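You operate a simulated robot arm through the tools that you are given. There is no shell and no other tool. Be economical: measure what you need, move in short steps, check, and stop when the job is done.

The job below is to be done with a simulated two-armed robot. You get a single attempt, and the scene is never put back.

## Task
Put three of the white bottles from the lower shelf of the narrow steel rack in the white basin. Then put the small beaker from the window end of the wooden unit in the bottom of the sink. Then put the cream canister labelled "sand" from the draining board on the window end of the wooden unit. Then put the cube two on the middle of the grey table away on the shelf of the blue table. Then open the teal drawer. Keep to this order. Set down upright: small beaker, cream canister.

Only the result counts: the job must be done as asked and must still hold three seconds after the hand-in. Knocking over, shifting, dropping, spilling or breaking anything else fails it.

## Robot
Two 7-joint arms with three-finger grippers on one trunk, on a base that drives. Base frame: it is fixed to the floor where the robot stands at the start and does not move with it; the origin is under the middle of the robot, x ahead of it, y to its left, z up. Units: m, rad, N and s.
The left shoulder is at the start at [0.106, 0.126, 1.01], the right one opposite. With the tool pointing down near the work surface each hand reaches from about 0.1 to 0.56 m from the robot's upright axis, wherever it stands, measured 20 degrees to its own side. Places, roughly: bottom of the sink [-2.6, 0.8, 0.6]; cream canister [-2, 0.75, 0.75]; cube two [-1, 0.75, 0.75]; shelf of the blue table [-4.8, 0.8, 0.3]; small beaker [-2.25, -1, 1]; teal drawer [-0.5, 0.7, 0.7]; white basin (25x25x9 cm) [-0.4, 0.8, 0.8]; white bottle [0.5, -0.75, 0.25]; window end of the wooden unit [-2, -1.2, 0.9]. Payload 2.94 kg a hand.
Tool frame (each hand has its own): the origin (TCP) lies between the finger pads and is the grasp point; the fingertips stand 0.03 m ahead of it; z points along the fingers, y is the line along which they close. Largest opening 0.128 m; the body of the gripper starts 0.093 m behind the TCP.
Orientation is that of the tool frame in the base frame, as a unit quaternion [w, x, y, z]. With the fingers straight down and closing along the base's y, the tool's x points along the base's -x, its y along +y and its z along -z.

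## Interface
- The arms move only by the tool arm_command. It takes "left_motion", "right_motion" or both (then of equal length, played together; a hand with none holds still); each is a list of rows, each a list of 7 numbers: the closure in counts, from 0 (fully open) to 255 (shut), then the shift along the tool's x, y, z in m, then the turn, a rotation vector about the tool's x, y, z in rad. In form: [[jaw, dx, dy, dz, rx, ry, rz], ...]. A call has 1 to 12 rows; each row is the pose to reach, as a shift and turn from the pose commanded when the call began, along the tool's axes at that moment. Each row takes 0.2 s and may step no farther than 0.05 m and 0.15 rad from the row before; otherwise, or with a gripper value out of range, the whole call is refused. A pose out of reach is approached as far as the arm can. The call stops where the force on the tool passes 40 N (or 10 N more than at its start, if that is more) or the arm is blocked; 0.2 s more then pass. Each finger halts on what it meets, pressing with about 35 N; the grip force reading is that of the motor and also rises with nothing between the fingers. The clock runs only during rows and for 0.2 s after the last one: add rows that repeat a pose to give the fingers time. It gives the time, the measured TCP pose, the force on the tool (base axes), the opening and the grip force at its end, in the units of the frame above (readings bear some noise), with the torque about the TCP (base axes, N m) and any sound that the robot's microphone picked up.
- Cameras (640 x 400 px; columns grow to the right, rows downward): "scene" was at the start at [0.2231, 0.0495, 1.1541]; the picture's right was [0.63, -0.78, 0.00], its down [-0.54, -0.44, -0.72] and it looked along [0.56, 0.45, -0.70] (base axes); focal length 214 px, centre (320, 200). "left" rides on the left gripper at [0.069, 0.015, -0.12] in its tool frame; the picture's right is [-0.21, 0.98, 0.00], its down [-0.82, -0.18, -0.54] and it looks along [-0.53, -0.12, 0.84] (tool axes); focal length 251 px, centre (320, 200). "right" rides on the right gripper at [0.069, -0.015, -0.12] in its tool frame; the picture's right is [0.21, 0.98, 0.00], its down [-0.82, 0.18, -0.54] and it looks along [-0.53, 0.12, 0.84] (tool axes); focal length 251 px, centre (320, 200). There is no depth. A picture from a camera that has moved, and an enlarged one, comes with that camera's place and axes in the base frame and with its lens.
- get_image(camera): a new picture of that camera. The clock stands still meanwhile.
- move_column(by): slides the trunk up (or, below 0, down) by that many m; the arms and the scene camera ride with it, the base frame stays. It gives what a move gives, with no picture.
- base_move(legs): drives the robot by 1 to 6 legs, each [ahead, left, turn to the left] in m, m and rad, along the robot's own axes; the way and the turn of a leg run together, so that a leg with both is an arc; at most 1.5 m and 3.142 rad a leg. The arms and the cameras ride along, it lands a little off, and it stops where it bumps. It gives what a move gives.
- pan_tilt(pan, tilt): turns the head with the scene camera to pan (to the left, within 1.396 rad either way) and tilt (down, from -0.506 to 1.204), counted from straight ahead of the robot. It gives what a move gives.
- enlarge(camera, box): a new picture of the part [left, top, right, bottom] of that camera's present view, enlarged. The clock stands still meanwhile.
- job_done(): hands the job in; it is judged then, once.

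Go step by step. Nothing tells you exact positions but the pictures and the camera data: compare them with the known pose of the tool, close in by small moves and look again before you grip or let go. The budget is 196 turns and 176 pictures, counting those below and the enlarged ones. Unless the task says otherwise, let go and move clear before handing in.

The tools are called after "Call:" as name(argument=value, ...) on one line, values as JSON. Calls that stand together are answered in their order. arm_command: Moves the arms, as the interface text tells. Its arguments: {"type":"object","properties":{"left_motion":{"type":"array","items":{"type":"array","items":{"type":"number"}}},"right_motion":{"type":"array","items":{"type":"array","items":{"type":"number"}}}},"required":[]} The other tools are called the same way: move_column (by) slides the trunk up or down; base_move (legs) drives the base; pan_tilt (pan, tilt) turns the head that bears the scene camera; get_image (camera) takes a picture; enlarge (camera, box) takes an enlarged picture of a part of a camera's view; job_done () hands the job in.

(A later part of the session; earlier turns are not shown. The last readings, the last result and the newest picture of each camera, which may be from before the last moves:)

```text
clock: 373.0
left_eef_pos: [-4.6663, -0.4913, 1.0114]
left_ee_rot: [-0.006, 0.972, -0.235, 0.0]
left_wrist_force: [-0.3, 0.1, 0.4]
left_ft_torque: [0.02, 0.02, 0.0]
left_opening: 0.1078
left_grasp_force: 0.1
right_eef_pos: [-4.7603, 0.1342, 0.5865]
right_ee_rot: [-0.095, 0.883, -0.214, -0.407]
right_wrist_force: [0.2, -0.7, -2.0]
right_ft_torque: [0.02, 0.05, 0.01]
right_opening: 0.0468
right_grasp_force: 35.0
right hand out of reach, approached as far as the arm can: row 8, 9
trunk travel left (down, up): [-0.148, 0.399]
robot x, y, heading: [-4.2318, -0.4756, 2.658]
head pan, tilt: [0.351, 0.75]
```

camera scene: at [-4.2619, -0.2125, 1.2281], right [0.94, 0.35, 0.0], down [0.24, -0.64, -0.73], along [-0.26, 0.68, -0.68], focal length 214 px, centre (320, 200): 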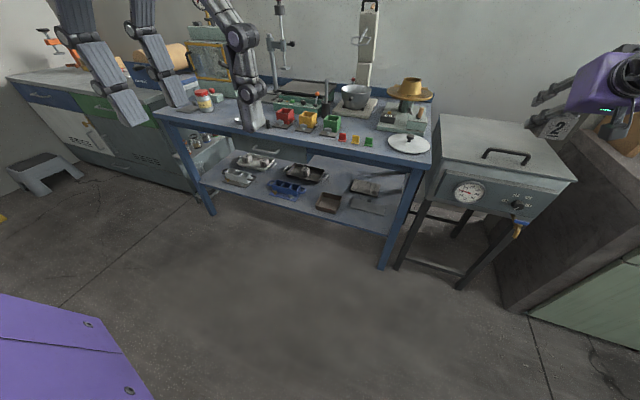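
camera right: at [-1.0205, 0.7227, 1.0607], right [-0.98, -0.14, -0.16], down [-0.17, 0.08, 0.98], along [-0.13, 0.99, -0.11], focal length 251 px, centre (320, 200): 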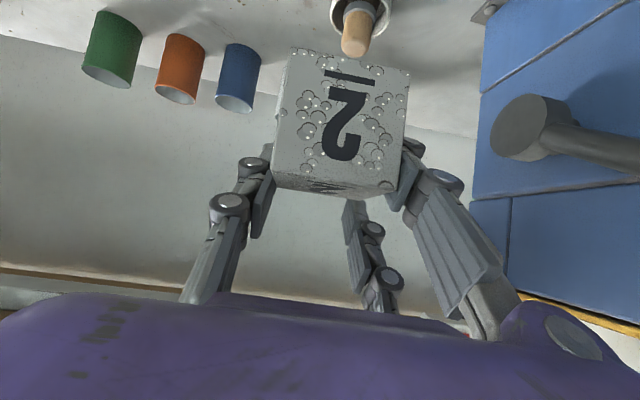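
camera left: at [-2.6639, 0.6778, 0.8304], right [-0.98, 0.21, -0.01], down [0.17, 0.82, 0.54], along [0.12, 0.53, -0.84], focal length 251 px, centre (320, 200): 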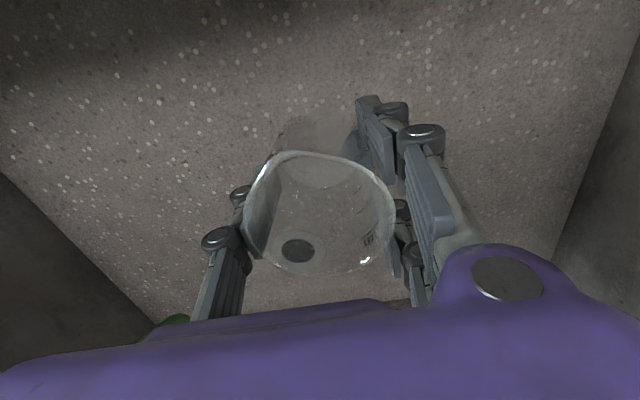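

Call:
arm_command(right_motion=[[255, 0.0158, -0.024, -0.0268, 0.1007, -0.001, 0.0848], [255, 0.0317, -0.048, -0.0537, 0.2013, -0.002, 0.1697], [255, 0.0475, -0.072, -0.0805, 0.302, -0.003, 0.2545], [255, 0.0633, -0.096, -0.1073, 0.4027, -0.004, 0.3393], [255, 0.0792, -0.12, -0.1342, 0.5033, -0.005, 0.4242], [255, 0.095, -0.144, -0.161, 0.604, -0.006, 0.509], [255, 0.1108, -0.168, -0.1878, 0.7047, -0.008, 0.5938], [255, 0.1267, -0.192, -0.2147, 0.8053, -0.009, 0.6787], [255, 0.1425, -0.216, -0.2415, 0.906, -0.01, 0.7635], [255, 0.1583, -0.24, -0.2683, 1.0067, -0.011, 0.8483], [255, 0.1742, -0.264, -0.2952, 1.1073, -0.012, 0.9332], [255, 0.19, -0.288, -0.322, 1.208, -0.013, 1.018]])

Call:
arm_command(right_motion=[[255, 0.027, 0, 0.023, 0, 0, 0], [255, 0.054, 0, 0.046, 0, 0, 0], [255, 0.081, 0, 0.069, 0, 0, 0], [255, 0.108, 0, 0.092, 0, 0, 0]])

Call:
get_image(camera="right")

```text
clock: 375.6
left_eef_pos: [-4.665, -0.4906, 1.0113]
left_ee_rot: [-0.006, 0.972, -0.235, -0.001]
left_wrist_force: [-0.2, 0.7, 1.6]
left_ft_torque: [-0.03, 0.0, 0.01]
left_opening: 0.1081
left_grasp_force: 0.1
right_eef_pos: [-4.3009, 0.2259, 0.6303]
right_ee_rot: [0.349, -0.464, 0.78, 0.233]
right_wrist_force: [-0.5, 0.1, -2.5]
right_ft_torque: [0.06, -0.01, -0.02]
right_opening: 0.0467
right_grasp_force: 35.2
right hand out of reach, approached as far as the arm can: row 1, 2, 3, 4
trunk travel left (down, up): [-0.148, 0.399]
robot x, y, heading: [-4.2306, -0.4777, 2.662]
head pan, tilt: [0.351, 0.75]
```

```text
clock: 376.6
left_eef_pos: [-4.6661, -0.4912, 1.0119]
left_ee_rot: [-0.005, 0.972, -0.236, -0.001]
left_wrist_force: [-0.3, -0.6, -0.3]
left_ft_torque: [0.0, 0.01, 0.01]
left_opening: 0.1079
left_grasp_force: 0.1
right_eef_pos: [-4.3064, 0.2311, 0.4861]
right_ee_rot: [0.35, -0.465, 0.779, 0.234]
right_wrist_force: [-0.4, 0.0, -3.1]
right_ft_torque: [0.06, -0.01, 0.01]
right_opening: 0.0466
right_grasp_force: 34.3
trunk travel left (down, up): [-0.148, 0.399]
robot x, y, heading: [-4.2308, -0.4776, 2.661]
head pan, tilt: [0.351, 0.75]
```

```text
36 pictures are left
camera right: at [-4.3555, 0.103, 0.5099], right [-0.94, 0.33, -0.12], down [-0.07, 0.17, 0.98], along [0.34, 0.93, -0.14], focal length 251 px, centre (320, 200)
```

right: 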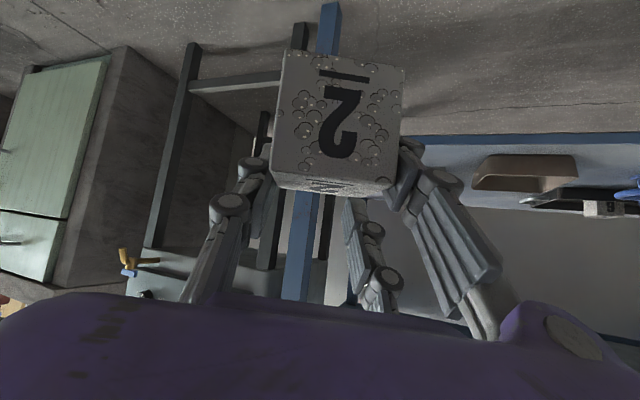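

Call:
arm_command(right_motion=[[255, -0.007, 0.013, 0.026, -0.069, -0.006, -0.066], [255, -0.014, 0.026, 0.053, -0.138, -0.012, -0.132], [255, -0.021, 0.04, 0.079, -0.207, -0.017, -0.198], [255, -0.028, 0.053, 0.106, -0.276, -0.023, -0.264], [255, -0.035, 0.066, 0.132, -0.345, -0.029, -0.33], [255, -0.035, 0.066, 0.132, -0.345, -0.029, -0.33]])

Call:
get_image(camera="right")

Call:
pan_tilt(pan=-0.9, tilt=0.8)

Call:
get_image(camera="scene")

```text
clock: 378.0
left_eef_pos: [-4.6648, -0.4918, 1.0126]
left_ee_rot: [-0.005, 0.972, -0.235, 0.0]
left_wrist_force: [-0.3, 0.1, 0.2]
left_ft_torque: [-0.02, 0.02, -0.01]
left_opening: 0.1081
left_grasp_force: 0.1
right_eef_pos: [-4.333, 0.3393, 0.4747]
right_ee_rot: [0.307, -0.623, 0.664, 0.278]
right_wrist_force: [-0.3, 0.2, -3.2]
right_ft_torque: [0.04, -0.01, -0.04]
right_opening: 0.0467
right_grasp_force: 35.0
right hand out of reach, approached as far as the arm can: row 3, 4, 5, 6
trunk travel left (down, up): [-0.148, 0.399]
robot x, y, heading: [-4.234, -0.4777, 2.664]
head pan, tilt: [0.351, 0.75]
```

```text
35 pictures are left
camera right: at [-4.3294, 0.2023, 0.5005], right [-0.98, -0.07, -0.18], down [-0.18, 0.14, 0.97], along [-0.05, 0.99, -0.15], focal length 251 px, centre (320, 200)
```

right: 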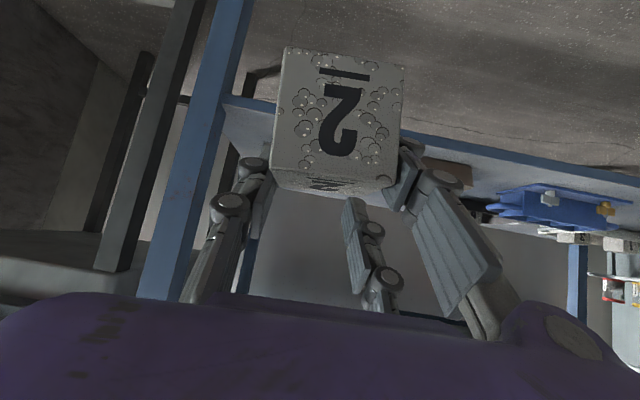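

```text
clock: 379.4
left_eef_pos: [-4.6649, -0.4923, 1.0117]
left_ee_rot: [-0.006, 0.972, -0.235, -0.001]
left_wrist_force: [-0.8, -0.4, -0.3]
left_ft_torque: [0.02, -0.02, 0.02]
left_opening: 0.1077
left_grasp_force: 0.1
right_eef_pos: [-4.3346, 0.3372, 0.4745]
right_ee_rot: [0.308, -0.623, 0.663, 0.279]
right_wrist_force: [0.6, -0.8, -2.2]
right_ft_torque: [0.05, 0.0, 0.01]
right_opening: 0.0468
right_grasp_force: 34.8
trunk travel left (down, up): [-0.148, 0.399]
robot x, y, heading: [-4.2359, -0.477, 2.664]
head pan, tilt: [-0.901, 0.799]
```

```text
34 pictures are left
camera scene: at [-4.4117, -0.3129, 1.066], right [0.98, 0.19, 0.0], down [0.14, -0.7, -0.7], along [-0.13, 0.68, -0.72], focal length 214 px, centre (320, 200)
```

scene: 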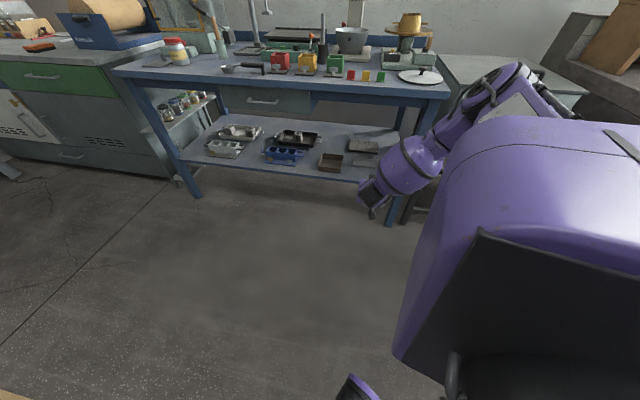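

Call:
arm_command(right_motion=[[255, -0.01, 0.002, 0.035, 0, -0.06, 0], [255, -0.021, 0.005, 0.07, 0, -0.12, 0], [255, -0.031, 0.007, 0.105, 0, -0.17, 0], [255, -0.031, 0.007, 0.105, 0, -0.17, 0]])

Call:
base_move(legs=[[0.06, -0.08, 0]])

Call:
get_image(camera="right")

Call:
get_image(camera="scene")

```text
clock: 380.6
left_eef_pos: [-4.6633, -0.494, 1.0116]
left_ee_rot: [-0.005, 0.972, -0.234, -0.001]
left_wrist_force: [0.5, 0.2, -0.3]
left_ft_torque: [0.02, 0.05, -0.01]
left_opening: 0.1079
left_grasp_force: 0.1
right_eef_pos: [-4.4431, 0.3884, 0.3835]
right_ee_rot: [0.234, -0.514, 0.738, 0.37]
right_wrist_force: [0.8, 0.6, -2.4]
right_ft_torque: [0.05, 0.01, 0.05]
right_opening: 0.047
right_grasp_force: 34.9
right hand out of reach, approached as far as the arm can: row 1, 2, 3
trunk travel left (down, up): [-0.148, 0.399]
robot x, y, heading: [-4.2323, -0.4798, 2.662]
head pan, tilt: [-0.901, 0.799]
stopped in row 4 (right hand): the arm was blocked; the commanded pose is now the measured one
```

```text
clock: 382.0
left_eef_pos: [-4.6814, -0.3936, 1.0107]
left_ee_rot: [-0.005, 0.972, -0.235, -0.001]
left_wrist_force: [0.3, 0.7, -0.5]
left_ft_torque: [-0.03, -0.01, -0.02]
left_opening: 0.1081
left_grasp_force: 0.1
right_eef_pos: [-4.4621, 0.4888, 0.3836]
right_ee_rot: [0.232, -0.513, 0.738, 0.372]
right_wrist_force: [0.0, 0.1, -2.7]
right_ft_torque: [0.07, 0.0, 0.01]
right_opening: 0.0469
right_grasp_force: 35.2
trunk travel left (down, up): [-0.148, 0.399]
robot x, y, heading: [-4.2506, -0.3788, 2.664]
head pan, tilt: [-0.901, 0.799]
```

```text
33 pictures are left
camera right: at [-4.4691, 0.3509, 0.4021], right [-0.99, 0.07, 0.15], down [0.15, 0.09, 0.98], along [0.05, 0.99, -0.1], focal length 251 px, centre (320, 200)
```

right: 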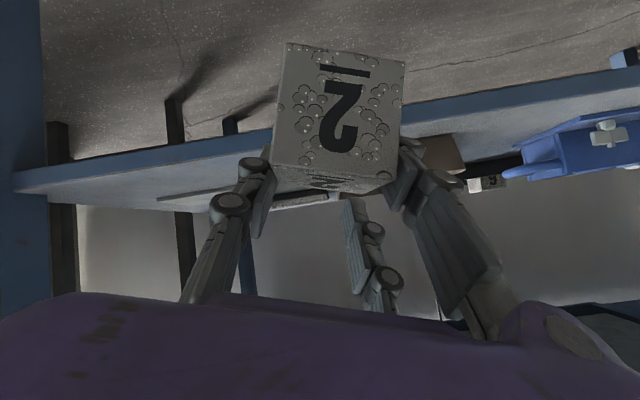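

```text
32 pictures are left
camera scene: at [-4.4279, -0.2145, 1.0659], right [0.98, 0.19, 0.0], down [0.14, -0.7, -0.7], along [-0.13, 0.68, -0.72], focal length 214 px, centre (320, 200)
```

scene: 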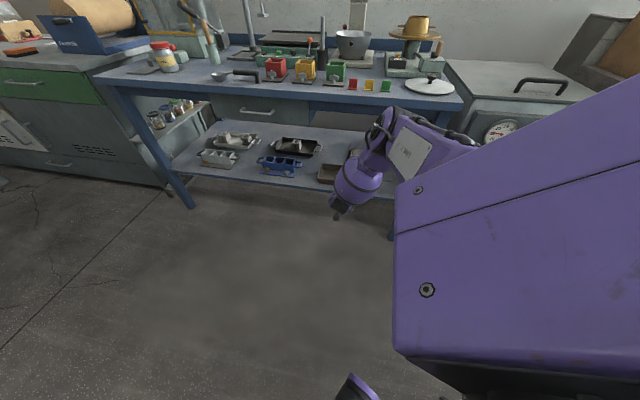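

Call:
arm_command(right_motion=[[255, -0.019, -0.018, -0.002, 0, 0, -0.081], [255, -0.038, -0.037, -0.004, 0, 0, -0.162], [255, -0.056, -0.055, -0.005, 0, 0, -0.244], [255, -0.075, -0.074, -0.007, 0, 0, -0.325], [255, -0.094, -0.092, -0.009, 0, 0, -0.406], [255, -0.094, -0.092, -0.009, 0, 0, -0.406]])

Call:
get_image(camera="right")

```text
clock: 383.4
left_eef_pos: [-4.6792, -0.3951, 1.0131]
left_ee_rot: [-0.006, 0.972, -0.236, -0.003]
left_wrist_force: [2.7, -0.7, 0.6]
left_ft_torque: [0.04, 0.17, 0.03]
left_opening: 0.1079
left_grasp_force: 0.1
right_eef_pos: [-4.3875, 0.5574, 0.5402]
right_ee_rot: [0.3, -0.621, 0.644, 0.331]
right_wrist_force: [3.0, -3.9, -4.1]
right_ft_torque: [0.24, 0.17, 0.26]
right_opening: 0.0465
right_grasp_force: 35.3
right hand out of reach, approached as far as the arm can: row 2, 3, 4, 5, 6
trunk travel left (down, up): [-0.148, 0.399]
robot x, y, heading: [-4.2511, -0.3812, 2.663]
head pan, tilt: [-0.901, 0.799]
```

```text
31 pictures are left
camera right: at [-4.373, 0.4205, 0.5556], right [-0.99, -0.12, -0.12], down [-0.13, 0.06, 0.99], along [-0.11, 0.99, -0.08], focal length 251 px, centre (320, 200)
```

right: 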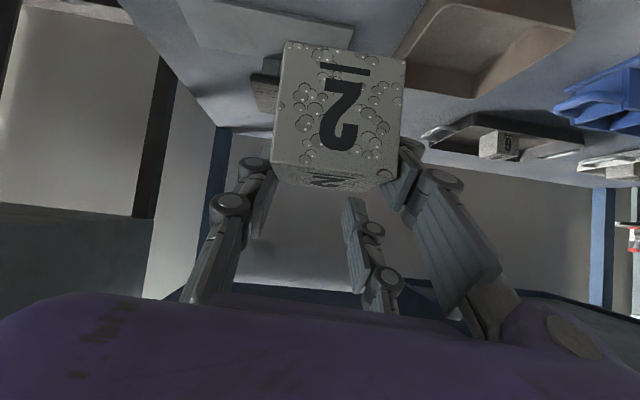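

Call:
base_move(legs=[[-0.003, -0.081, 0]])

Call:
move_column(by=-0.11)

Call:
get_image(camera="right")

Call:
get_image(camera="scene")

```text
clock: 384.7
left_eef_pos: [-4.6413, -0.3227, 1.012]
left_ee_rot: [-0.004, 0.972, -0.235, 0.0]
left_wrist_force: [0.0, 0.0, -0.2]
left_ft_torque: [-0.02, -0.01, 0.02]
left_opening: 0.1078
left_grasp_force: 0.0
right_eef_pos: [-4.3546, 0.63, 0.5361]
right_ee_rot: [0.299, -0.623, 0.642, 0.332]
right_wrist_force: [-0.1, 0.5, -2.0]
right_ft_torque: [0.04, 0.01, 0.02]
right_opening: 0.0468
right_grasp_force: 35.6
trunk travel left (down, up): [-0.148, 0.399]
robot x, y, heading: [-4.2093, -0.3061, 2.665]
head pan, tilt: [-0.901, 0.799]
```

```text
clock: 386.2
left_eef_pos: [-4.641, -0.323, 0.9026]
left_ee_rot: [-0.005, 0.972, -0.236, 0.001]
left_wrist_force: [0.0, -1.2, 1.2]
left_ft_torque: [0.02, -0.05, 0.03]
left_opening: 0.1079
left_grasp_force: 0.0
right_eef_pos: [-4.3549, 0.628, 0.4282]
right_ee_rot: [0.299, -0.623, 0.642, 0.333]
right_wrist_force: [0.9, -0.3, -1.9]
right_ft_torque: [0.04, 0.03, -0.03]
right_opening: 0.0468
right_grasp_force: 34.9
trunk travel left (down, up): [-0.038, 0.509]
robot x, y, heading: [-4.2097, -0.3056, 2.665]
head pan, tilt: [-0.901, 0.799]
```

```text
30 pictures are left
camera right: at [-4.3381, 0.4923, 0.4436], right [-0.98, -0.13, -0.12], down [-0.13, 0.06, 0.99], along [-0.12, 0.99, -0.08], focal length 251 px, centre (320, 200)
```

right: 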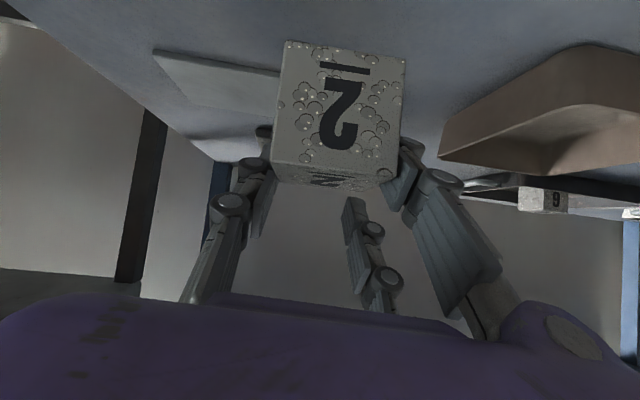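

```text
29 pictures are left
camera scene: at [-4.4225, -0.1263, 0.9467], right [0.98, 0.19, 0.0], down [0.14, -0.7, -0.7], along [-0.13, 0.68, -0.72], focal length 214 px, centre (320, 200)
```

scene: 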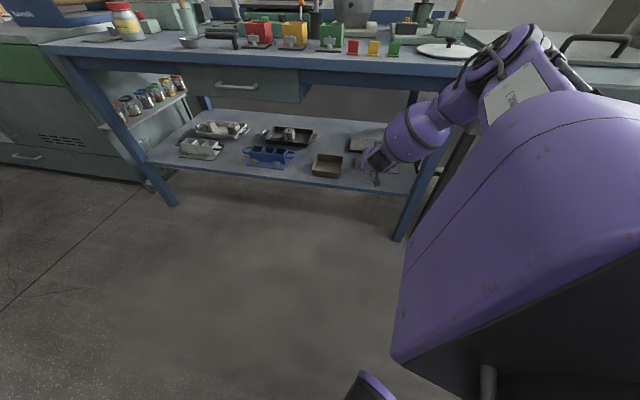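

Call:
move_column(by=-0.033)

Call:
arm_command(right_motion=[[255, 0.004, 0, 0.003, 0, 0, 0], [255, 0.008, 0, 0.006, 0, 0, 0], [255, 0.012, 0, 0.009, 0, 0, 0], [255, 0.016, 0, 0.012, 0, 0, 0]])

Call:
enlarge(camera="scene", box=[300, 80, 460, 200])

```text
clock: 386.9
left_eef_pos: [-4.6409, -0.3241, 0.8674]
left_ee_rot: [-0.006, 0.972, -0.235, 0.0]
left_wrist_force: [1.4, -0.4, 1.1]
left_ft_torque: [-0.02, 0.01, 0.04]
left_opening: 0.1079
left_grasp_force: 0.0
right_eef_pos: [-4.3524, 0.63, 0.3958]
right_ee_rot: [0.299, -0.623, 0.642, 0.331]
right_wrist_force: [-0.1, -0.2, -2.1]
right_ft_torque: [0.07, 0.02, -0.01]
right_opening: 0.0468
right_grasp_force: 35.1
trunk travel left (down, up): [-0.005, 0.542]
robot x, y, heading: [-4.2061, -0.3077, 2.662]
head pan, tilt: [-0.901, 0.799]
```

```text
clock: 388.1
left_eef_pos: [-4.6421, -0.3237, 0.8678]
left_ee_rot: [-0.006, 0.972, -0.236, 0.001]
left_wrist_force: [-0.8, -0.2, -0.4]
left_ft_torque: [0.04, -0.04, 0.02]
left_opening: 0.1081
left_grasp_force: 0.1
right_eef_pos: [-4.4074, 0.6395, 0.4083]
right_ee_rot: [0.271, -0.609, 0.646, 0.371]
right_wrist_force: [0.5, -0.7, -4.4]
right_ft_torque: [0.11, 0.02, 0.03]
right_opening: 0.0468
right_grasp_force: 35.0
right hand out of reach, approached as far as the arm can: row 4
trunk travel left (down, up): [-0.005, 0.542]
robot x, y, heading: [-4.2065, -0.3071, 2.661]
head pan, tilt: [-0.901, 0.799]
stopped in row 4 (right hand): the arm was blocked; the commanded pose is now the measured one
```

```text
3.33 times, centred on (380, 140) of scene
camera zoom: at [-4.427, -0.1227, 0.9262], right [0.98, 0.18, 0.0], down [0.13, -0.69, -0.72], along [-0.13, 0.71, -0.7], focal length 715 px, centre (120, 400)
```

zoom: 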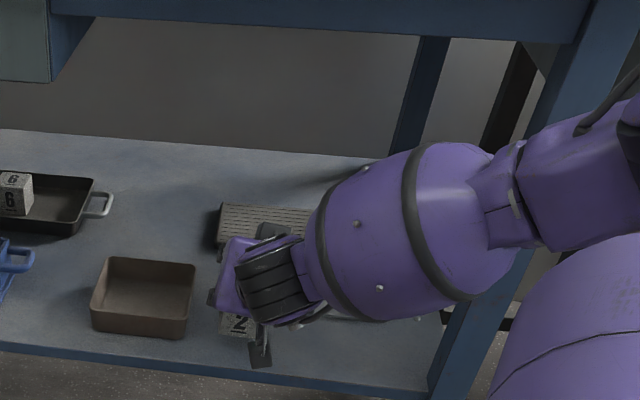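

Call:
arm_command(right_motion=[[255, 0.004, -0.012, -0.001, 0, 0, -0.04], [255, 0.009, -0.024, -0.002, 0, 0, -0.08], [255, 0.014, -0.037, -0.003, 0, 0, -0.12]])

Call:
enlarge(camera="scene", box=[300, 80, 460, 200])

Call:
get_image(camera="right")

```text
clock: 389.0
left_eef_pos: [-4.642, -0.3246, 0.8685]
left_ee_rot: [-0.006, 0.972, -0.234, 0.0]
left_wrist_force: [-0.4, 0.7, 0.3]
left_ft_torque: [-0.03, -0.03, 0.01]
left_opening: 0.1082
left_grasp_force: 0.1
right_eef_pos: [-4.489, 0.6596, 0.5053]
right_ee_rot: [0.216, -0.598, 0.615, 0.467]
right_wrist_force: [0.7, 0.0, -3.6]
right_ft_torque: [0.16, 0.0, 0.01]
right_opening: 0.0465
right_grasp_force: 35.1
right hand out of reach, approached as far as the arm can: row 2, 3
trunk travel left (down, up): [-0.005, 0.542]
robot x, y, heading: [-4.2043, -0.3071, 2.666]
head pan, tilt: [-0.901, 0.799]
stopped in row 3 (right hand): the arm was blocked; the commanded pose is now the measured one
```

```text
3.33 times, centred on (380, 140) of scene
camera zoom: at [-4.4264, -0.1217, 0.9281], right [0.99, 0.17, 0.0], down [0.12, -0.67, -0.73], along [-0.12, 0.72, -0.68], focal length 715 px, centre (120, 400)
```

zoom: 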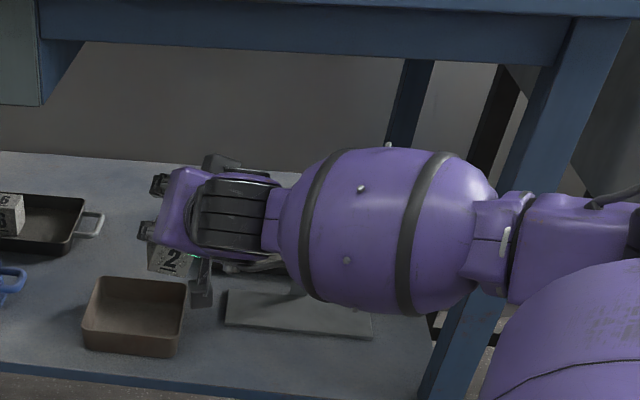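

```text
26 pictures are left
camera right: at [-4.4539, 0.526, 0.4996], right [-0.96, -0.26, 0.13], down [0.15, -0.04, 0.99], along [-0.25, 0.96, 0.07], focal length 251 px, centre (320, 200)
```

right: 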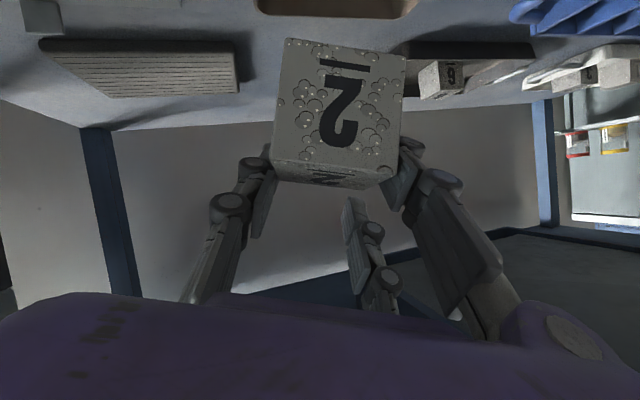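

The elbow appears to meet the table leg. I raise, back off, restore the good pose, and will release there.

Call:
move_column(by=0.06)

Call:
base_move(legs=[[-0.046, 0.089, 0]])

Call:
arm_command(right_motion=[[255, 0.016, -0.032, -0.003, 0.056, 0.019, -0.027], [255, 0.032, -0.063, -0.006, 0.113, 0.038, -0.054], [255, 0.048, -0.095, -0.008, 0.169, 0.058, -0.081], [255, 0.064, -0.126, -0.011, 0.226, 0.077, -0.108], [255, 0.0794, -0.158, -0.014, 0.282, 0.096, -0.135], [255, 0.0794, -0.158, -0.014, 0.282, 0.096, -0.135]])

Call:
get_image(camera="scene")

```text
clock: 390.0
left_eef_pos: [-4.6417, -0.3224, 0.9271]
left_ee_rot: [-0.005, 0.972, -0.235, 0.001]
left_wrist_force: [-0.4, -0.2, 0.4]
left_ft_torque: [-0.03, -0.03, -0.01]
left_opening: 0.108
left_grasp_force: 0.1
right_eef_pos: [-4.486, 0.6614, 0.5657]
right_ee_rot: [0.217, -0.599, 0.614, 0.466]
right_wrist_force: [0.0, -0.1, -3.1]
right_ft_torque: [0.05, -0.04, 0.0]
right_opening: 0.0466
right_grasp_force: 35.5
trunk travel left (down, up): [-0.065, 0.482]
robot x, y, heading: [-4.2094, -0.3088, 2.657]
head pan, tilt: [-0.901, 0.799]
```

```text
clock: 391.4
left_eef_pos: [-4.6407, -0.424, 0.9289]
left_ee_rot: [-0.005, 0.972, -0.233, 0.001]
left_wrist_force: [0.0, -0.4, -0.5]
left_ft_torque: [0.02, -0.01, 0.02]
left_opening: 0.1078
left_grasp_force: 0.2
right_eef_pos: [-4.4872, 0.5615, 0.5651]
right_ee_rot: [0.218, -0.6, 0.613, 0.466]
right_wrist_force: [0.1, 0.7, -2.1]
right_ft_torque: [0.0, 0.03, -0.03]
right_opening: 0.0466
right_grasp_force: 35.0
trunk travel left (down, up): [-0.065, 0.482]
robot x, y, heading: [-4.2073, -0.407, 2.669]
head pan, tilt: [-0.901, 0.799]
```

```text
clock: 392.3
left_eef_pos: [-4.6418, -0.4226, 0.9284]
left_ee_rot: [-0.006, 0.972, -0.234, 0.001]
left_wrist_force: [0.0, -0.3, 0.3]
left_ft_torque: [0.01, -0.06, 0.03]
left_opening: 0.1077
left_grasp_force: 0.1
right_eef_pos: [-4.4737, 0.5498, 0.5461]
right_ee_rot: [0.227, -0.59, 0.635, 0.444]
right_wrist_force: [0.9, 0.3, -3.4]
right_ft_torque: [0.07, -0.01, -0.01]
right_opening: 0.047
right_grasp_force: 34.7
trunk travel left (down, up): [-0.065, 0.482]
robot x, y, heading: [-4.2099, -0.4097, 2.666]
head pan, tilt: [-0.901, 0.799]
stopped in row 4 (right hand): the arm was blocked; the commanded pose is now the measured one
```

```text
25 pictures are left
camera scene: at [-4.4138, -0.2256, 0.9777], right [0.99, 0.15, 0.0], down [0.1, -0.66, -0.75], along [-0.11, 0.74, -0.66], focal length 214 px, centre (320, 200)
```

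scene: 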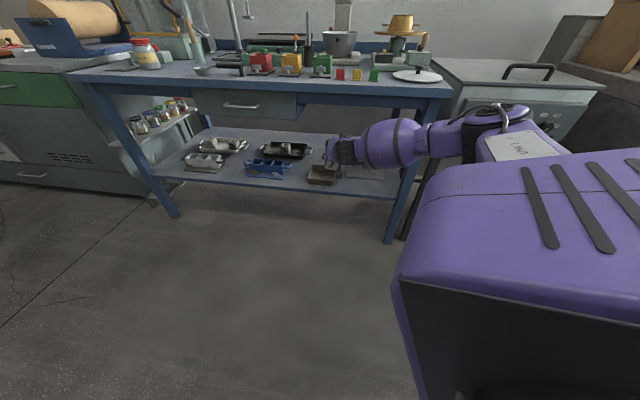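

Call:
base_move(legs=[[-0.055, 0.107, 0]])

Call:
arm_command(right_motion=[[255, 0.0234, -0.0234, -0.0266, 0.079, 0.007, 0.012], [255, 0.0468, -0.0468, -0.0531, 0.158, 0.013, 0.024], [255, 0.0701, -0.0701, -0.0797, 0.236, 0.02, 0.035], [255, 0.0935, -0.0935, -0.1063, 0.315, 0.027, 0.047], [255, 0.1169, -0.1169, -0.1328, 0.394, 0.033, 0.059], [255, 0.1403, -0.1403, -0.1594, 0.473, 0.04, 0.071], [255, 0.1636, -0.1636, -0.1859, 0.551, 0.047, 0.083], [255, 0.187, -0.187, -0.2125, 0.63, 0.0535, 0.0946]])

```text
clock: 393.9
left_eef_pos: [-4.6415, -0.5446, 0.9279]
left_ee_rot: [-0.005, 0.972, -0.234, 0.0]
left_wrist_force: [-0.7, 0.9, -0.7]
left_ft_torque: [0.03, -0.03, 0.0]
left_opening: 0.108
left_grasp_force: 0.1
right_eef_pos: [-4.4733, 0.4281, 0.5454]
right_ee_rot: [0.228, -0.592, 0.635, 0.441]
right_wrist_force: [-0.5, -0.2, -1.7]
right_ft_torque: [0.08, 0.0, -0.03]
right_opening: 0.0467
right_grasp_force: 34.8
trunk travel left (down, up): [-0.065, 0.482]
robot x, y, heading: [-4.208, -0.5248, 2.667]
head pan, tilt: [-0.901, 0.799]
```

```text
clock: 394.5
left_eef_pos: [-4.6403, -0.5466, 0.9277]
left_ee_rot: [-0.005, 0.972, -0.234, 0.0]
left_wrist_force: [-0.2, 0.3, 0.2]
left_ft_torque: [-0.01, 0.01, -0.01]
left_opening: 0.1077
left_grasp_force: 0.0
right_eef_pos: [-4.5231, 0.3777, 0.6017]
right_ee_rot: [0.193, -0.533, 0.67, 0.479]
right_wrist_force: [0.9, 0.1, -3.8]
right_ft_torque: [0.09, 0.02, 0.04]
right_opening: 0.0467
right_grasp_force: 34.9
trunk travel left (down, up): [-0.065, 0.482]
robot x, y, heading: [-4.2063, -0.5262, 2.66]
head pan, tilt: [-0.901, 0.799]
stopped in row 2 (right hand): the arm was blocked; the commanded pose is now the measured one
```

Call:
arm_command(right_motion=[[255, 0.0106, 0.0347, -0.0273, -0.068, 0.042, -0.105], [255, 0.0211, 0.0693, -0.0547, -0.136, 0.084, -0.209], [255, 0.0317, 0.104, -0.082, -0.203, 0.125, -0.314], [255, 0.0422, 0.1387, -0.1093, -0.271, 0.167, -0.418], [255, 0.0528, 0.1733, -0.1367, -0.339, 0.209, -0.523], [255, 0.0633, 0.208, -0.164, -0.407, 0.251, -0.627], [255, 0.0739, 0.2427, -0.1913, -0.474, 0.292, -0.732], [255, 0.0844, 0.2773, -0.2187, -0.542, 0.334, -0.836], [255, 0.095, 0.312, -0.246, -0.61, 0.376, -0.941]])

```text
clock: 396.5
left_eef_pos: [-4.6422, -0.5464, 0.9272]
left_ee_rot: [-0.006, 0.972, -0.233, 0.001]
left_wrist_force: [-0.7, -0.5, -0.9]
left_ft_torque: [-0.01, 0.0, 0.0]
left_opening: 0.1077
left_grasp_force: 0.1
right_eef_pos: [-4.7749, 0.1111, 0.7742]
right_ee_rot: [-0.102, 0.883, -0.217, -0.403]
right_wrist_force: [-0.4, 0.8, -2.5]
right_ft_torque: [0.07, 0.1, -0.01]
right_opening: 0.0467
right_grasp_force: 34.5
trunk travel left (down, up): [-0.065, 0.482]
robot x, y, heading: [-4.2076, -0.5269, 2.667]
head pan, tilt: [-0.901, 0.799]
```

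Call:
move_column(by=0.1)

Call:
arm_command(right_motion=[[255, 0.0401, 0, 0.0176, 0, 0, 0], [255, 0.0803, 0, 0.0351, 0, 0, 0], [255, 0.1204, 0, 0.0527, 0, 0, 0], [255, 0.1606, 0, 0.0703, 0, 0, 0], [255, 0.2007, 0, 0.0879, 0, 0, 0], [255, 0.2409, 0, 0.1054, 0, 0, 0], [255, 0.281, 0, 0.123, 0, 0, 0]])

Call:
arm_command(right_motion=[[255, 0.0121, -0.0236, -0.0246, 0.1007, -0.001, 0.0848], [255, 0.0242, -0.0472, -0.0492, 0.2013, -0.002, 0.1697], [255, 0.0363, -0.0708, -0.0738, 0.302, -0.003, 0.2545], [255, 0.0483, -0.0943, -0.0983, 0.4027, -0.004, 0.3393], [255, 0.0604, -0.1179, -0.1229, 0.5033, -0.005, 0.4242], [255, 0.0725, -0.1415, -0.1475, 0.604, -0.006, 0.509], [255, 0.0846, -0.1651, -0.1721, 0.7047, -0.008, 0.5938], [255, 0.0967, -0.1887, -0.1967, 0.8053, -0.009, 0.6787], [255, 0.1088, -0.2123, -0.2213, 0.906, -0.01, 0.7635], [255, 0.1208, -0.2358, -0.2458, 1.0067, -0.011, 0.8483], [255, 0.1329, -0.2594, -0.2704, 1.1073, -0.012, 0.9332], [255, 0.145, -0.283, -0.295, 1.208, -0.013, 1.018]])

Call:
arm_command(right_motion=[[255, 0.027, 0, 0.023, 0, 0, 0], [255, 0.054, 0, 0.046, 0, 0, 0], [255, 0.081, 0, 0.069, 0, 0, 0], [255, 0.108, 0, 0.092, 0, 0, 0], [255, 0.135, 0, 0.115, 0, 0, 0], [255, 0.162, 0, 0.138, 0, 0, 0], [255, 0.19, 0, 0.16, 0, 0, 0]])

```text
clock: 397.8
left_eef_pos: [-4.6414, -0.5459, 1.0287]
left_ee_rot: [-0.005, 0.973, -0.232, 0.001]
left_wrist_force: [-0.3, 0.1, 0.4]
left_ft_torque: [-0.03, -0.04, -0.04]
left_opening: 0.1078
left_grasp_force: 0.1
right_eef_pos: [-4.7737, 0.1116, 0.871]
right_ee_rot: [-0.101, 0.883, -0.218, -0.403]
right_wrist_force: [-0.8, 0.5, -2.5]
right_ft_torque: [0.0, 0.05, 0.02]
right_opening: 0.0467
right_grasp_force: 35.5
trunk travel left (down, up): [-0.165, 0.382]
robot x, y, heading: [-4.2072, -0.5295, 2.665]
head pan, tilt: [-0.901, 0.799]
```

```text
clock: 399.4
left_eef_pos: [-4.6419, -0.5433, 1.0277]
left_ee_rot: [-0.005, 0.972, -0.234, 0.001]
left_wrist_force: [0.1, 0.2, 0.3]
left_ft_torque: [-0.07, 0.0, 0.04]
left_opening: 0.1082
left_grasp_force: 0.0
right_eef_pos: [-4.7115, 0.0746, 0.601]
right_ee_rot: [-0.1, 0.886, -0.22, -0.395]
right_wrist_force: [-1.9, -0.3, -1.2]
right_ft_torque: [-0.03, -0.15, -0.05]
right_opening: 0.0467
right_grasp_force: 34.9
right hand out of reach, approached as far as the arm can: row 7
trunk travel left (down, up): [-0.165, 0.382]
robot x, y, heading: [-4.2073, -0.5252, 2.666]
head pan, tilt: [-0.901, 0.799]
```

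```text
clock: 402.0
left_eef_pos: [-4.6402, -0.5462, 1.0279]
left_ee_rot: [-0.006, 0.972, -0.234, 0.0]
left_wrist_force: [0.0, -0.8, 0.1]
left_ft_torque: [-0.01, -0.03, -0.02]
left_opening: 0.1082
left_grasp_force: 0.0
right_eef_pos: [-4.292, 0.1732, 0.6836]
right_ee_rot: [0.369, -0.463, 0.776, 0.217]
right_wrist_force: [-0.9, 0.3, -2.4]
right_ft_torque: [0.02, -0.04, -0.01]
right_opening: 0.0466
right_grasp_force: 35.0
right hand out of reach, approached as far as the arm can: row 1, 2
trunk travel left (down, up): [-0.165, 0.382]
robot x, y, heading: [-4.2057, -0.5302, 2.666]
head pan, tilt: [-0.901, 0.799]
```

```text
clock: 403.6
left_eef_pos: [-4.6413, -0.5447, 1.0278]
left_ee_rot: [-0.005, 0.973, -0.232, 0.0]
left_wrist_force: [0.3, 0.8, -0.6]
left_ft_torque: [-0.03, 0.0, 0.03]
left_opening: 0.1077
left_grasp_force: 0.1
right_eef_pos: [-4.293, 0.178, 0.436]
right_ee_rot: [0.367, -0.465, 0.776, 0.218]
right_wrist_force: [-0.4, -0.1, -2.6]
right_ft_torque: [0.04, -0.07, 0.0]
right_opening: 0.0463
right_grasp_force: 34.9
trunk travel left (down, up): [-0.165, 0.382]
robot x, y, heading: [-4.2036, -0.5243, 2.667]
head pan, tilt: [-0.901, 0.799]
```

Call:
move_column(by=0.05)

Call:
arm_command(right_motion=[[255, -0.0132, 0.0163, 0.0255, -0.0423, -0.0489, -0.0299], [255, -0.0264, 0.0326, 0.051, -0.0846, -0.0979, -0.0597], [255, -0.0396, 0.0489, 0.0765, -0.1269, -0.1468, -0.0896], [255, -0.0529, 0.0651, 0.1021, -0.1691, -0.1958, -0.1194], [255, -0.0661, 0.0814, 0.1276, -0.2114, -0.2447, -0.1493], [255, -0.0793, 0.0977, 0.1531, -0.2537, -0.2937, -0.1791], [255, -0.0925, 0.114, 0.1786, -0.296, -0.3426, -0.209]])

Call:
get_image(camera="right")

```text
clock: 404.6
left_eef_pos: [-4.642, -0.5451, 1.0774]
left_ee_rot: [-0.005, 0.972, -0.234, 0.0]
left_wrist_force: [0.0, 0.0, -0.1]
left_ft_torque: [0.0, -0.04, 0.01]
left_opening: 0.1078
left_grasp_force: 0.0
right_eef_pos: [-4.2916, 0.1773, 0.4852]
right_ee_rot: [0.368, -0.464, 0.776, 0.216]
right_wrist_force: [0.0, -0.8, -2.8]
right_ft_torque: [0.07, -0.04, 0.02]
right_opening: 0.0469
right_grasp_force: 34.9
trunk travel left (down, up): [-0.215, 0.332]
robot x, y, heading: [-4.2046, -0.5266, 2.668]
head pan, tilt: [-0.901, 0.799]
```

```text
clock: 406.2
left_eef_pos: [-4.6409, -0.5438, 1.077]
left_ee_rot: [-0.006, 0.972, -0.233, 0.001]
left_wrist_force: [0.3, -0.4, -0.1]
left_ft_torque: [-0.01, -0.02, -0.03]
left_opening: 0.1079
left_grasp_force: 0.1
right_eef_pos: [-4.2984, 0.402, 0.4416]
right_ee_rot: [0.441, -0.548, 0.61, 0.365]
right_wrist_force: [-0.5, 0.2, -2.3]
right_ft_torque: [0.0, -0.04, 0.01]
right_opening: 0.0469
right_grasp_force: 34.3
trunk travel left (down, up): [-0.215, 0.332]
robot x, y, heading: [-4.2072, -0.5287, 2.664]
head pan, tilt: [-0.901, 0.799]
```

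```text
24 pictures are left
camera right: at [-4.3026, 0.2663, 0.4178], right [-0.97, 0.06, -0.24], down [-0.24, -0.19, 0.95], along [0.01, 0.98, 0.2], focal length 251 px, centre (320, 200)
```

right: 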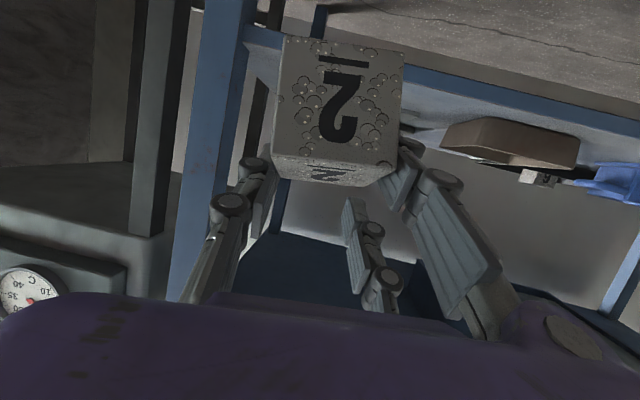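

Call:
base_move(legs=[[0.161, -0.17, 0]])

Call:
get_image(camera="right")

```text
clock: 408.3
left_eef_pos: [-4.7041, -0.311, 1.0766]
left_ee_rot: [-0.006, 0.972, -0.236, 0.001]
left_wrist_force: [1.0, 0.9, 0.5]
left_ft_torque: [-0.02, -0.04, 0.0]
left_opening: 0.108
left_grasp_force: 0.0
right_eef_pos: [-4.3558, 0.6339, 0.4413]
right_ee_rot: [0.443, -0.545, 0.612, 0.363]
right_wrist_force: [-0.4, -0.4, -2.6]
right_ft_torque: [0.04, -0.02, -0.04]
right_opening: 0.0467
right_grasp_force: 34.8
trunk travel left (down, up): [-0.215, 0.332]
robot x, y, heading: [-4.2717, -0.2982, 2.66]
head pan, tilt: [-0.901, 0.799]
```

```text
23 pictures are left
camera right: at [-4.3599, 0.4974, 0.4182], right [-0.97, 0.06, -0.24], down [-0.25, -0.19, 0.95], along [0.01, 0.98, 0.2], focal length 251 px, centre (320, 200)
```

right: 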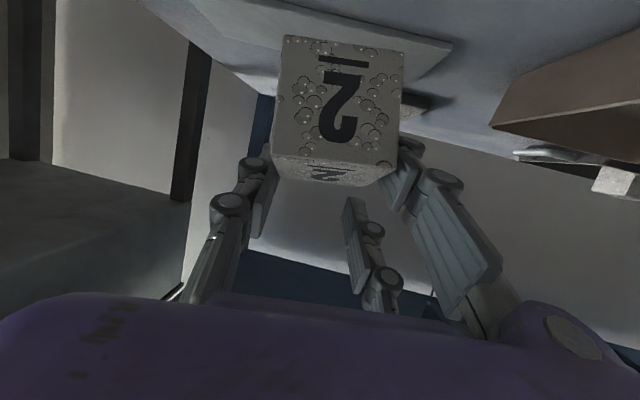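

Call:
move_column(by=-0.042)

Call:
move_column(by=-0.008)

```text
clock: 409.2
left_eef_pos: [-4.7027, -0.312, 1.0376]
left_ee_rot: [-0.006, 0.972, -0.236, -0.001]
left_wrist_force: [-0.1, 0.4, -0.3]
left_ft_torque: [0.03, 0.0, -0.01]
left_opening: 0.108
left_grasp_force: 0.1
right_eef_pos: [-4.3572, 0.634, 0.401]
right_ee_rot: [0.443, -0.545, 0.612, 0.365]
right_wrist_force: [0.5, 0.1, -2.6]
right_ft_torque: [0.0, 0.03, 0.04]
right_opening: 0.0467
right_grasp_force: 35.1
trunk travel left (down, up): [-0.173, 0.374]
robot x, y, heading: [-4.2711, -0.2946, 2.66]
head pan, tilt: [-0.901, 0.799]
```

```text
clock: 409.8
left_eef_pos: [-4.7028, -0.3131, 1.0277]
left_ee_rot: [-0.007, 0.972, -0.236, 0.0]
left_wrist_force: [0.2, -0.5, 0.9]
left_ft_torque: [0.02, 0.0, 0.04]
left_opening: 0.1078
left_grasp_force: 0.1
right_eef_pos: [-4.355, 0.6359, 0.3973]
right_ee_rot: [0.446, -0.543, 0.611, 0.365]
right_wrist_force: [-0.4, 0.0, 15.9]
right_ft_torque: [-0.4, 0.39, 0.0]
right_opening: 0.0468
right_grasp_force: 34.6
trunk travel left (down, up): [-0.165, 0.382]
robot x, y, heading: [-4.2741, -0.2982, 2.657]
head pan, tilt: [-0.901, 0.799]
```

Call:
arm_command(right_motion=[[140, 0, 0, 0, 0, 0, 0], [105, 0, 0, 0, 0, 0, 0], [90, 0, 0, 0, 0, 0, 0], [90, 0, 0, 0, 0, 0, 0]])

Call:
get_image(camera="right")

```text
clock: 410.8
left_eef_pos: [-4.7042, -0.3126, 1.0278]
left_ee_rot: [-0.005, 0.972, -0.236, 0.001]
left_wrist_force: [-0.3, 0.3, 0.3]
left_ft_torque: [0.02, 0.0, 0.03]
left_opening: 0.108
left_grasp_force: 0.1
right_eef_pos: [-4.3556, 0.6358, 0.3919]
right_ee_rot: [0.443, -0.546, 0.612, 0.363]
right_wrist_force: [0.5, -0.6, 0.7]
right_ft_torque: [-0.02, -0.01, 0.0]
right_opening: 0.0828
right_grasp_force: 0.2
trunk travel left (down, up): [-0.165, 0.382]
robot x, y, heading: [-4.2724, -0.3001, 2.657]
head pan, tilt: [-0.901, 0.799]
```

```text
22 pictures are left
camera right: at [-4.3599, 0.4971, 0.3686], right [-0.97, 0.06, -0.24], down [-0.25, -0.19, 0.95], along [0.01, 0.98, 0.2], focal length 251 px, centre (320, 200)
```

right: 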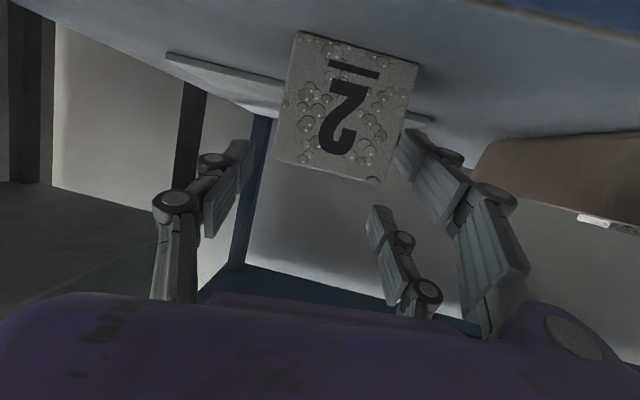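

Call:
base_move(legs=[[-0.097, 0.283, 0]])

Call:
get_image(camera="right")

```text
clock: 413.9
left_eef_pos: [-4.7521, -0.6128, 1.0285]
left_ee_rot: [-0.005, 0.972, -0.235, 0.001]
left_wrist_force: [0.7, 0.4, 0.6]
left_ft_torque: [0.0, 0.03, 0.01]
left_opening: 0.1076
left_grasp_force: 0.1
right_eef_pos: [-4.4073, 0.3352, 0.3921]
right_ee_rot: [0.442, -0.546, 0.61, 0.365]
right_wrist_force: [-1.2, 0.4, 1.0]
right_ft_torque: [-0.02, -0.03, -0.01]
right_opening: 0.0827
right_grasp_force: 0.1
trunk travel left (down, up): [-0.165, 0.382]
robot x, y, heading: [-4.318, -0.5975, 2.66]
head pan, tilt: [-0.901, 0.799]
```

```text
21 pictures are left
camera right: at [-4.4115, 0.1985, 0.3688], right [-0.97, 0.06, -0.24], down [-0.25, -0.19, 0.95], along [0.01, 0.98, 0.2], focal length 251 px, centre (320, 200)
```

right: 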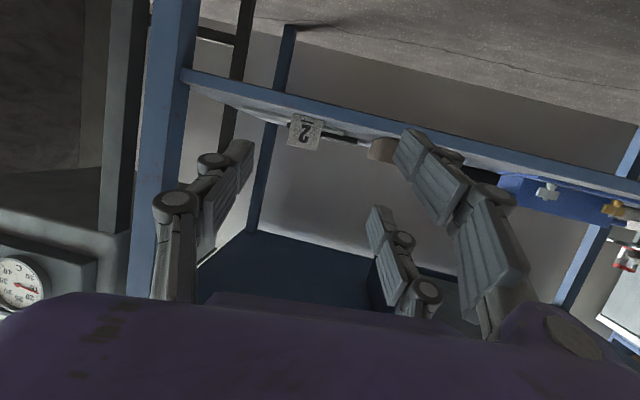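

Cube two sits on the blue table's shelf. Now back the arm out along the known path to the front pose.

Call:
arm_command(right_motion=[[90, 0.0056, -0.0059, -0.032, 0.0423, 0.0489, 0.0299], [90, 0.0111, -0.0117, -0.064, 0.0846, 0.0979, 0.0597], [90, 0.0167, -0.0176, -0.096, 0.1269, 0.1468, 0.0896], [90, 0.0223, -0.0234, -0.128, 0.1691, 0.1958, 0.1194], [90, 0.0279, -0.0293, -0.16, 0.2114, 0.2447, 0.1493], [90, 0.0334, -0.0351, -0.192, 0.2537, 0.2937, 0.1791], [90, 0.039, -0.041, -0.224, 0.296, 0.3426, 0.209]])

Call:
arm_command(right_motion=[[90, -0.027, 0, -0.023, 0, 0, 0], [90, -0.054, 0, -0.046, 0, 0, 0], [90, -0.081, 0, -0.069, 0, 0, 0], [90, -0.108, 0, -0.092, 0, 0, 0], [90, -0.135, 0, -0.115, 0, 0, 0], [90, -0.162, 0, -0.138, 0, 0, 0], [90, -0.19, 0, -0.16, 0, 0, 0]])

Call:
arm_command(right_motion=[[0, 0.017, 0.0286, -0.0098, -0.1081, 0.0088, -0.1025], [0, 0.034, 0.0573, -0.0197, -0.2162, 0.0177, -0.205], [0, 0.051, 0.0859, -0.0295, -0.3243, 0.0265, -0.3075], [0, 0.068, 0.1145, -0.0393, -0.4323, 0.0353, -0.41], [0, 0.085, 0.1432, -0.0492, -0.5404, 0.0442, -0.5125], [0, 0.102, 0.1718, -0.059, -0.6485, 0.053, -0.615], [0, 0.119, 0.2004, -0.0688, -0.7566, 0.0618, -0.7175], [0, 0.136, 0.2291, -0.0787, -0.8647, 0.0707, -0.82], [0, 0.153, 0.2577, -0.0885, -0.9728, 0.0795, -0.9225], [0, 0.17, 0.2863, -0.0983, -1.0808, 0.0883, -1.025], [0, 0.187, 0.315, -0.1082, -1.1889, 0.0972, -1.1275], [0, 0.204, 0.3436, -0.118, -1.297, 0.106, -1.23]])

```text
clock: 415.5
left_eef_pos: [-4.752, -0.6136, 1.0285]
left_ee_rot: [-0.005, 0.972, -0.234, 0.001]
left_wrist_force: [-0.4, -0.3, -0.2]
left_ft_torque: [-0.01, 0.0, 0.0]
left_opening: 0.108
left_grasp_force: 0.1
right_eef_pos: [-4.404, 0.1096, 0.4345]
right_ee_rot: [0.368, -0.463, 0.777, 0.217]
right_wrist_force: [-1.0, -0.1, 0.7]
right_ft_torque: [0.03, 0.02, 0.01]
right_opening: 0.0825
right_grasp_force: 0.1
trunk travel left (down, up): [-0.165, 0.382]
robot x, y, heading: [-4.3203, -0.597, 2.662]
head pan, tilt: [-0.901, 0.799]
```

```text
clock: 417.1
left_eef_pos: [-4.7519, -0.6145, 1.028]
left_ee_rot: [-0.006, 0.972, -0.234, 0.001]
left_wrist_force: [0.5, -0.9, -0.4]
left_ft_torque: [0.05, -0.01, -0.01]
left_opening: 0.1079
left_grasp_force: 0.0
right_eef_pos: [-4.402, 0.1032, 0.6818]
right_ee_rot: [0.368, -0.464, 0.776, 0.216]
right_wrist_force: [-0.1, 0.0, -0.2]
right_ft_torque: [0.0, 0.02, 0.01]
right_opening: 0.0829
right_grasp_force: 0.1
trunk travel left (down, up): [-0.165, 0.382]
robot x, y, heading: [-4.3188, -0.5953, 2.664]
head pan, tilt: [-0.901, 0.799]
```

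```text
clock: 419.7
left_eef_pos: [-4.7529, -0.6124, 1.0285]
left_ee_rot: [-0.005, 0.972, -0.234, -0.001]
left_wrist_force: [0.0, -0.7, 0.0]
left_ft_torque: [0.0, 0.0, -0.02]
left_opening: 0.1079
left_grasp_force: 0.1
right_eef_pos: [-4.8106, 0.0713, 0.599]
right_ee_rot: [-0.047, 0.924, -0.132, -0.357]
right_wrist_force: [0.7, 0.3, 0.0]
right_ft_torque: [-0.02, 0.0, -0.02]
right_opening: 0.128
right_grasp_force: 0.0
trunk travel left (down, up): [-0.165, 0.382]
robot x, y, heading: [-4.3163, -0.5959, 2.668]
head pan, tilt: [-0.901, 0.799]
```

Call:
move_column(by=0.15)

Call:
base_move(legs=[[0, 0, -1.097], [0, -1.0, 0]])

```text
clock: 421.4
left_eef_pos: [-4.752, -0.6142, 1.1788]
left_ee_rot: [-0.005, 0.972, -0.235, 0.001]
left_wrist_force: [0.0, 0.0, -0.1]
left_ft_torque: [0.0, -0.02, -0.01]
left_opening: 0.1081
left_grasp_force: 0.0
right_eef_pos: [-4.8089, 0.0767, 0.7468]
right_ee_rot: [-0.048, 0.924, -0.132, -0.355]
right_wrist_force: [-0.2, 0.4, -0.1]
right_ft_torque: [0.05, 0.0, 0.05]
right_opening: 0.1278
right_grasp_force: 0.1
trunk travel left (down, up): [-0.315, 0.232]
robot x, y, heading: [-4.3207, -0.5966, 2.664]
head pan, tilt: [-0.901, 0.799]
```

```text
clock: 433.2
left_eef_pos: [-3.546, -0.2011, 1.1793]
left_ee_rot: [-0.004, 0.724, -0.69, 0.003]
left_wrist_force: [-1.0, -0.9, 0.1]
left_ft_torque: [-0.02, 0.03, -0.01]
left_opening: 0.1078
left_grasp_force: 0.1
right_eef_pos: [-2.9752, 0.1902, 0.7489]
right_ee_rot: [-0.221, 0.733, -0.578, -0.283]
right_wrist_force: [0.1, 0.2, -0.5]
right_ft_torque: [-0.01, -0.04, 0.0]
right_opening: 0.1277
right_grasp_force: 0.0
trunk travel left (down, up): [-0.315, 0.232]
robot x, y, heading: [-3.3151, -0.5701, 1.61]
head pan, tilt: [-0.901, 0.799]
```

Call:
base_move(legs=[[0, 0, -0.037], [0.03, -1.25, 0], [0, -1.2, 0]])

Call:
pan_tilt(pan=-0.3, tilt=0.7)

Call:
get_image(camera="scene")

```text
clock: 455.7
left_eef_pos: [-1.0153, -0.1763, 1.1788]
left_ee_rot: [0.004, -0.707, 0.707, -0.003]
left_wrist_force: [0.2, 0.7, -0.7]
left_ft_torque: [0.01, 0.01, 0.02]
left_opening: 0.1079
left_grasp_force: 0.1
right_eef_pos: [-0.427, 0.1877, 0.7485]
right_ee_rot: [-0.228, 0.719, -0.595, -0.278]
right_wrist_force: [0.1, 0.3, -0.4]
right_ft_torque: [-0.01, 0.0, 0.02]
right_opening: 0.1281
right_grasp_force: 0.1
trunk travel left (down, up): [-0.315, 0.232]
robot x, y, heading: [-0.8041, -0.56, 1.566]
head pan, tilt: [-0.901, 0.799]
```

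```text
clock: 456.7
left_eef_pos: [-1.0153, -0.1763, 1.1777]
left_ee_rot: [0.004, -0.706, 0.708, -0.003]
left_wrist_force: [-0.9, -0.2, 0.6]
left_ft_torque: [-0.01, -0.02, -0.01]
left_opening: 0.1079
left_grasp_force: 0.1
right_eef_pos: [-0.4259, 0.1873, 0.7484]
right_ee_rot: [-0.226, 0.719, -0.595, -0.277]
right_wrist_force: [0.7, 0.2, 0.2]
right_ft_torque: [0.01, -0.01, 0.02]
right_opening: 0.1281
right_grasp_force: 0.0
trunk travel left (down, up): [-0.315, 0.232]
robot x, y, heading: [-0.804, -0.5543, 1.565]
head pan, tilt: [-0.3, 0.7]
```

```text
20 pictures are left
camera scene: at [-0.7599, -0.3523, 1.2517], right [0.87, -0.5, 0.0], down [-0.33, -0.58, -0.75], along [0.37, 0.65, -0.66], focal length 214 px, centre (320, 200)
```

scene: 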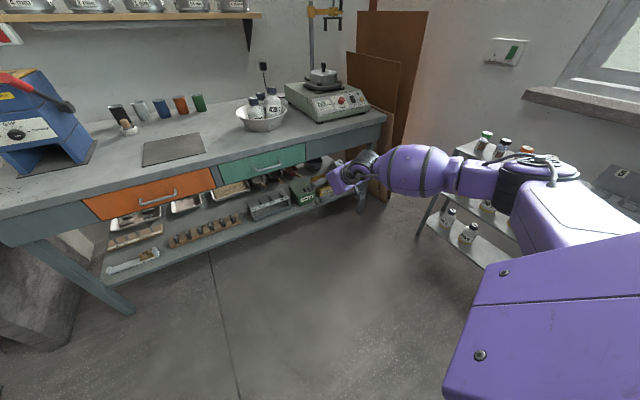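

Call:
enlarge(camera="scene", box=[210, 110, 330, 190])

```text
5.00 times, centred on (270, 150) of scene
camera zoom: at [-0.7599, -0.3523, 1.2517], right [0.87, -0.5, 0.0], down [-0.33, -0.58, -0.75], along [0.37, 0.65, -0.66], focal length 1072 px, centre (570, 450)
```

zoom: 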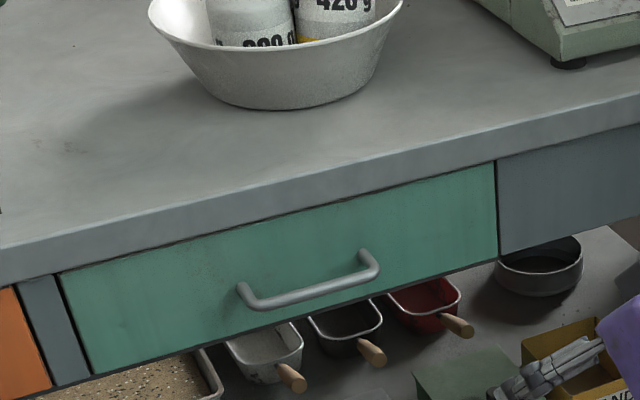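

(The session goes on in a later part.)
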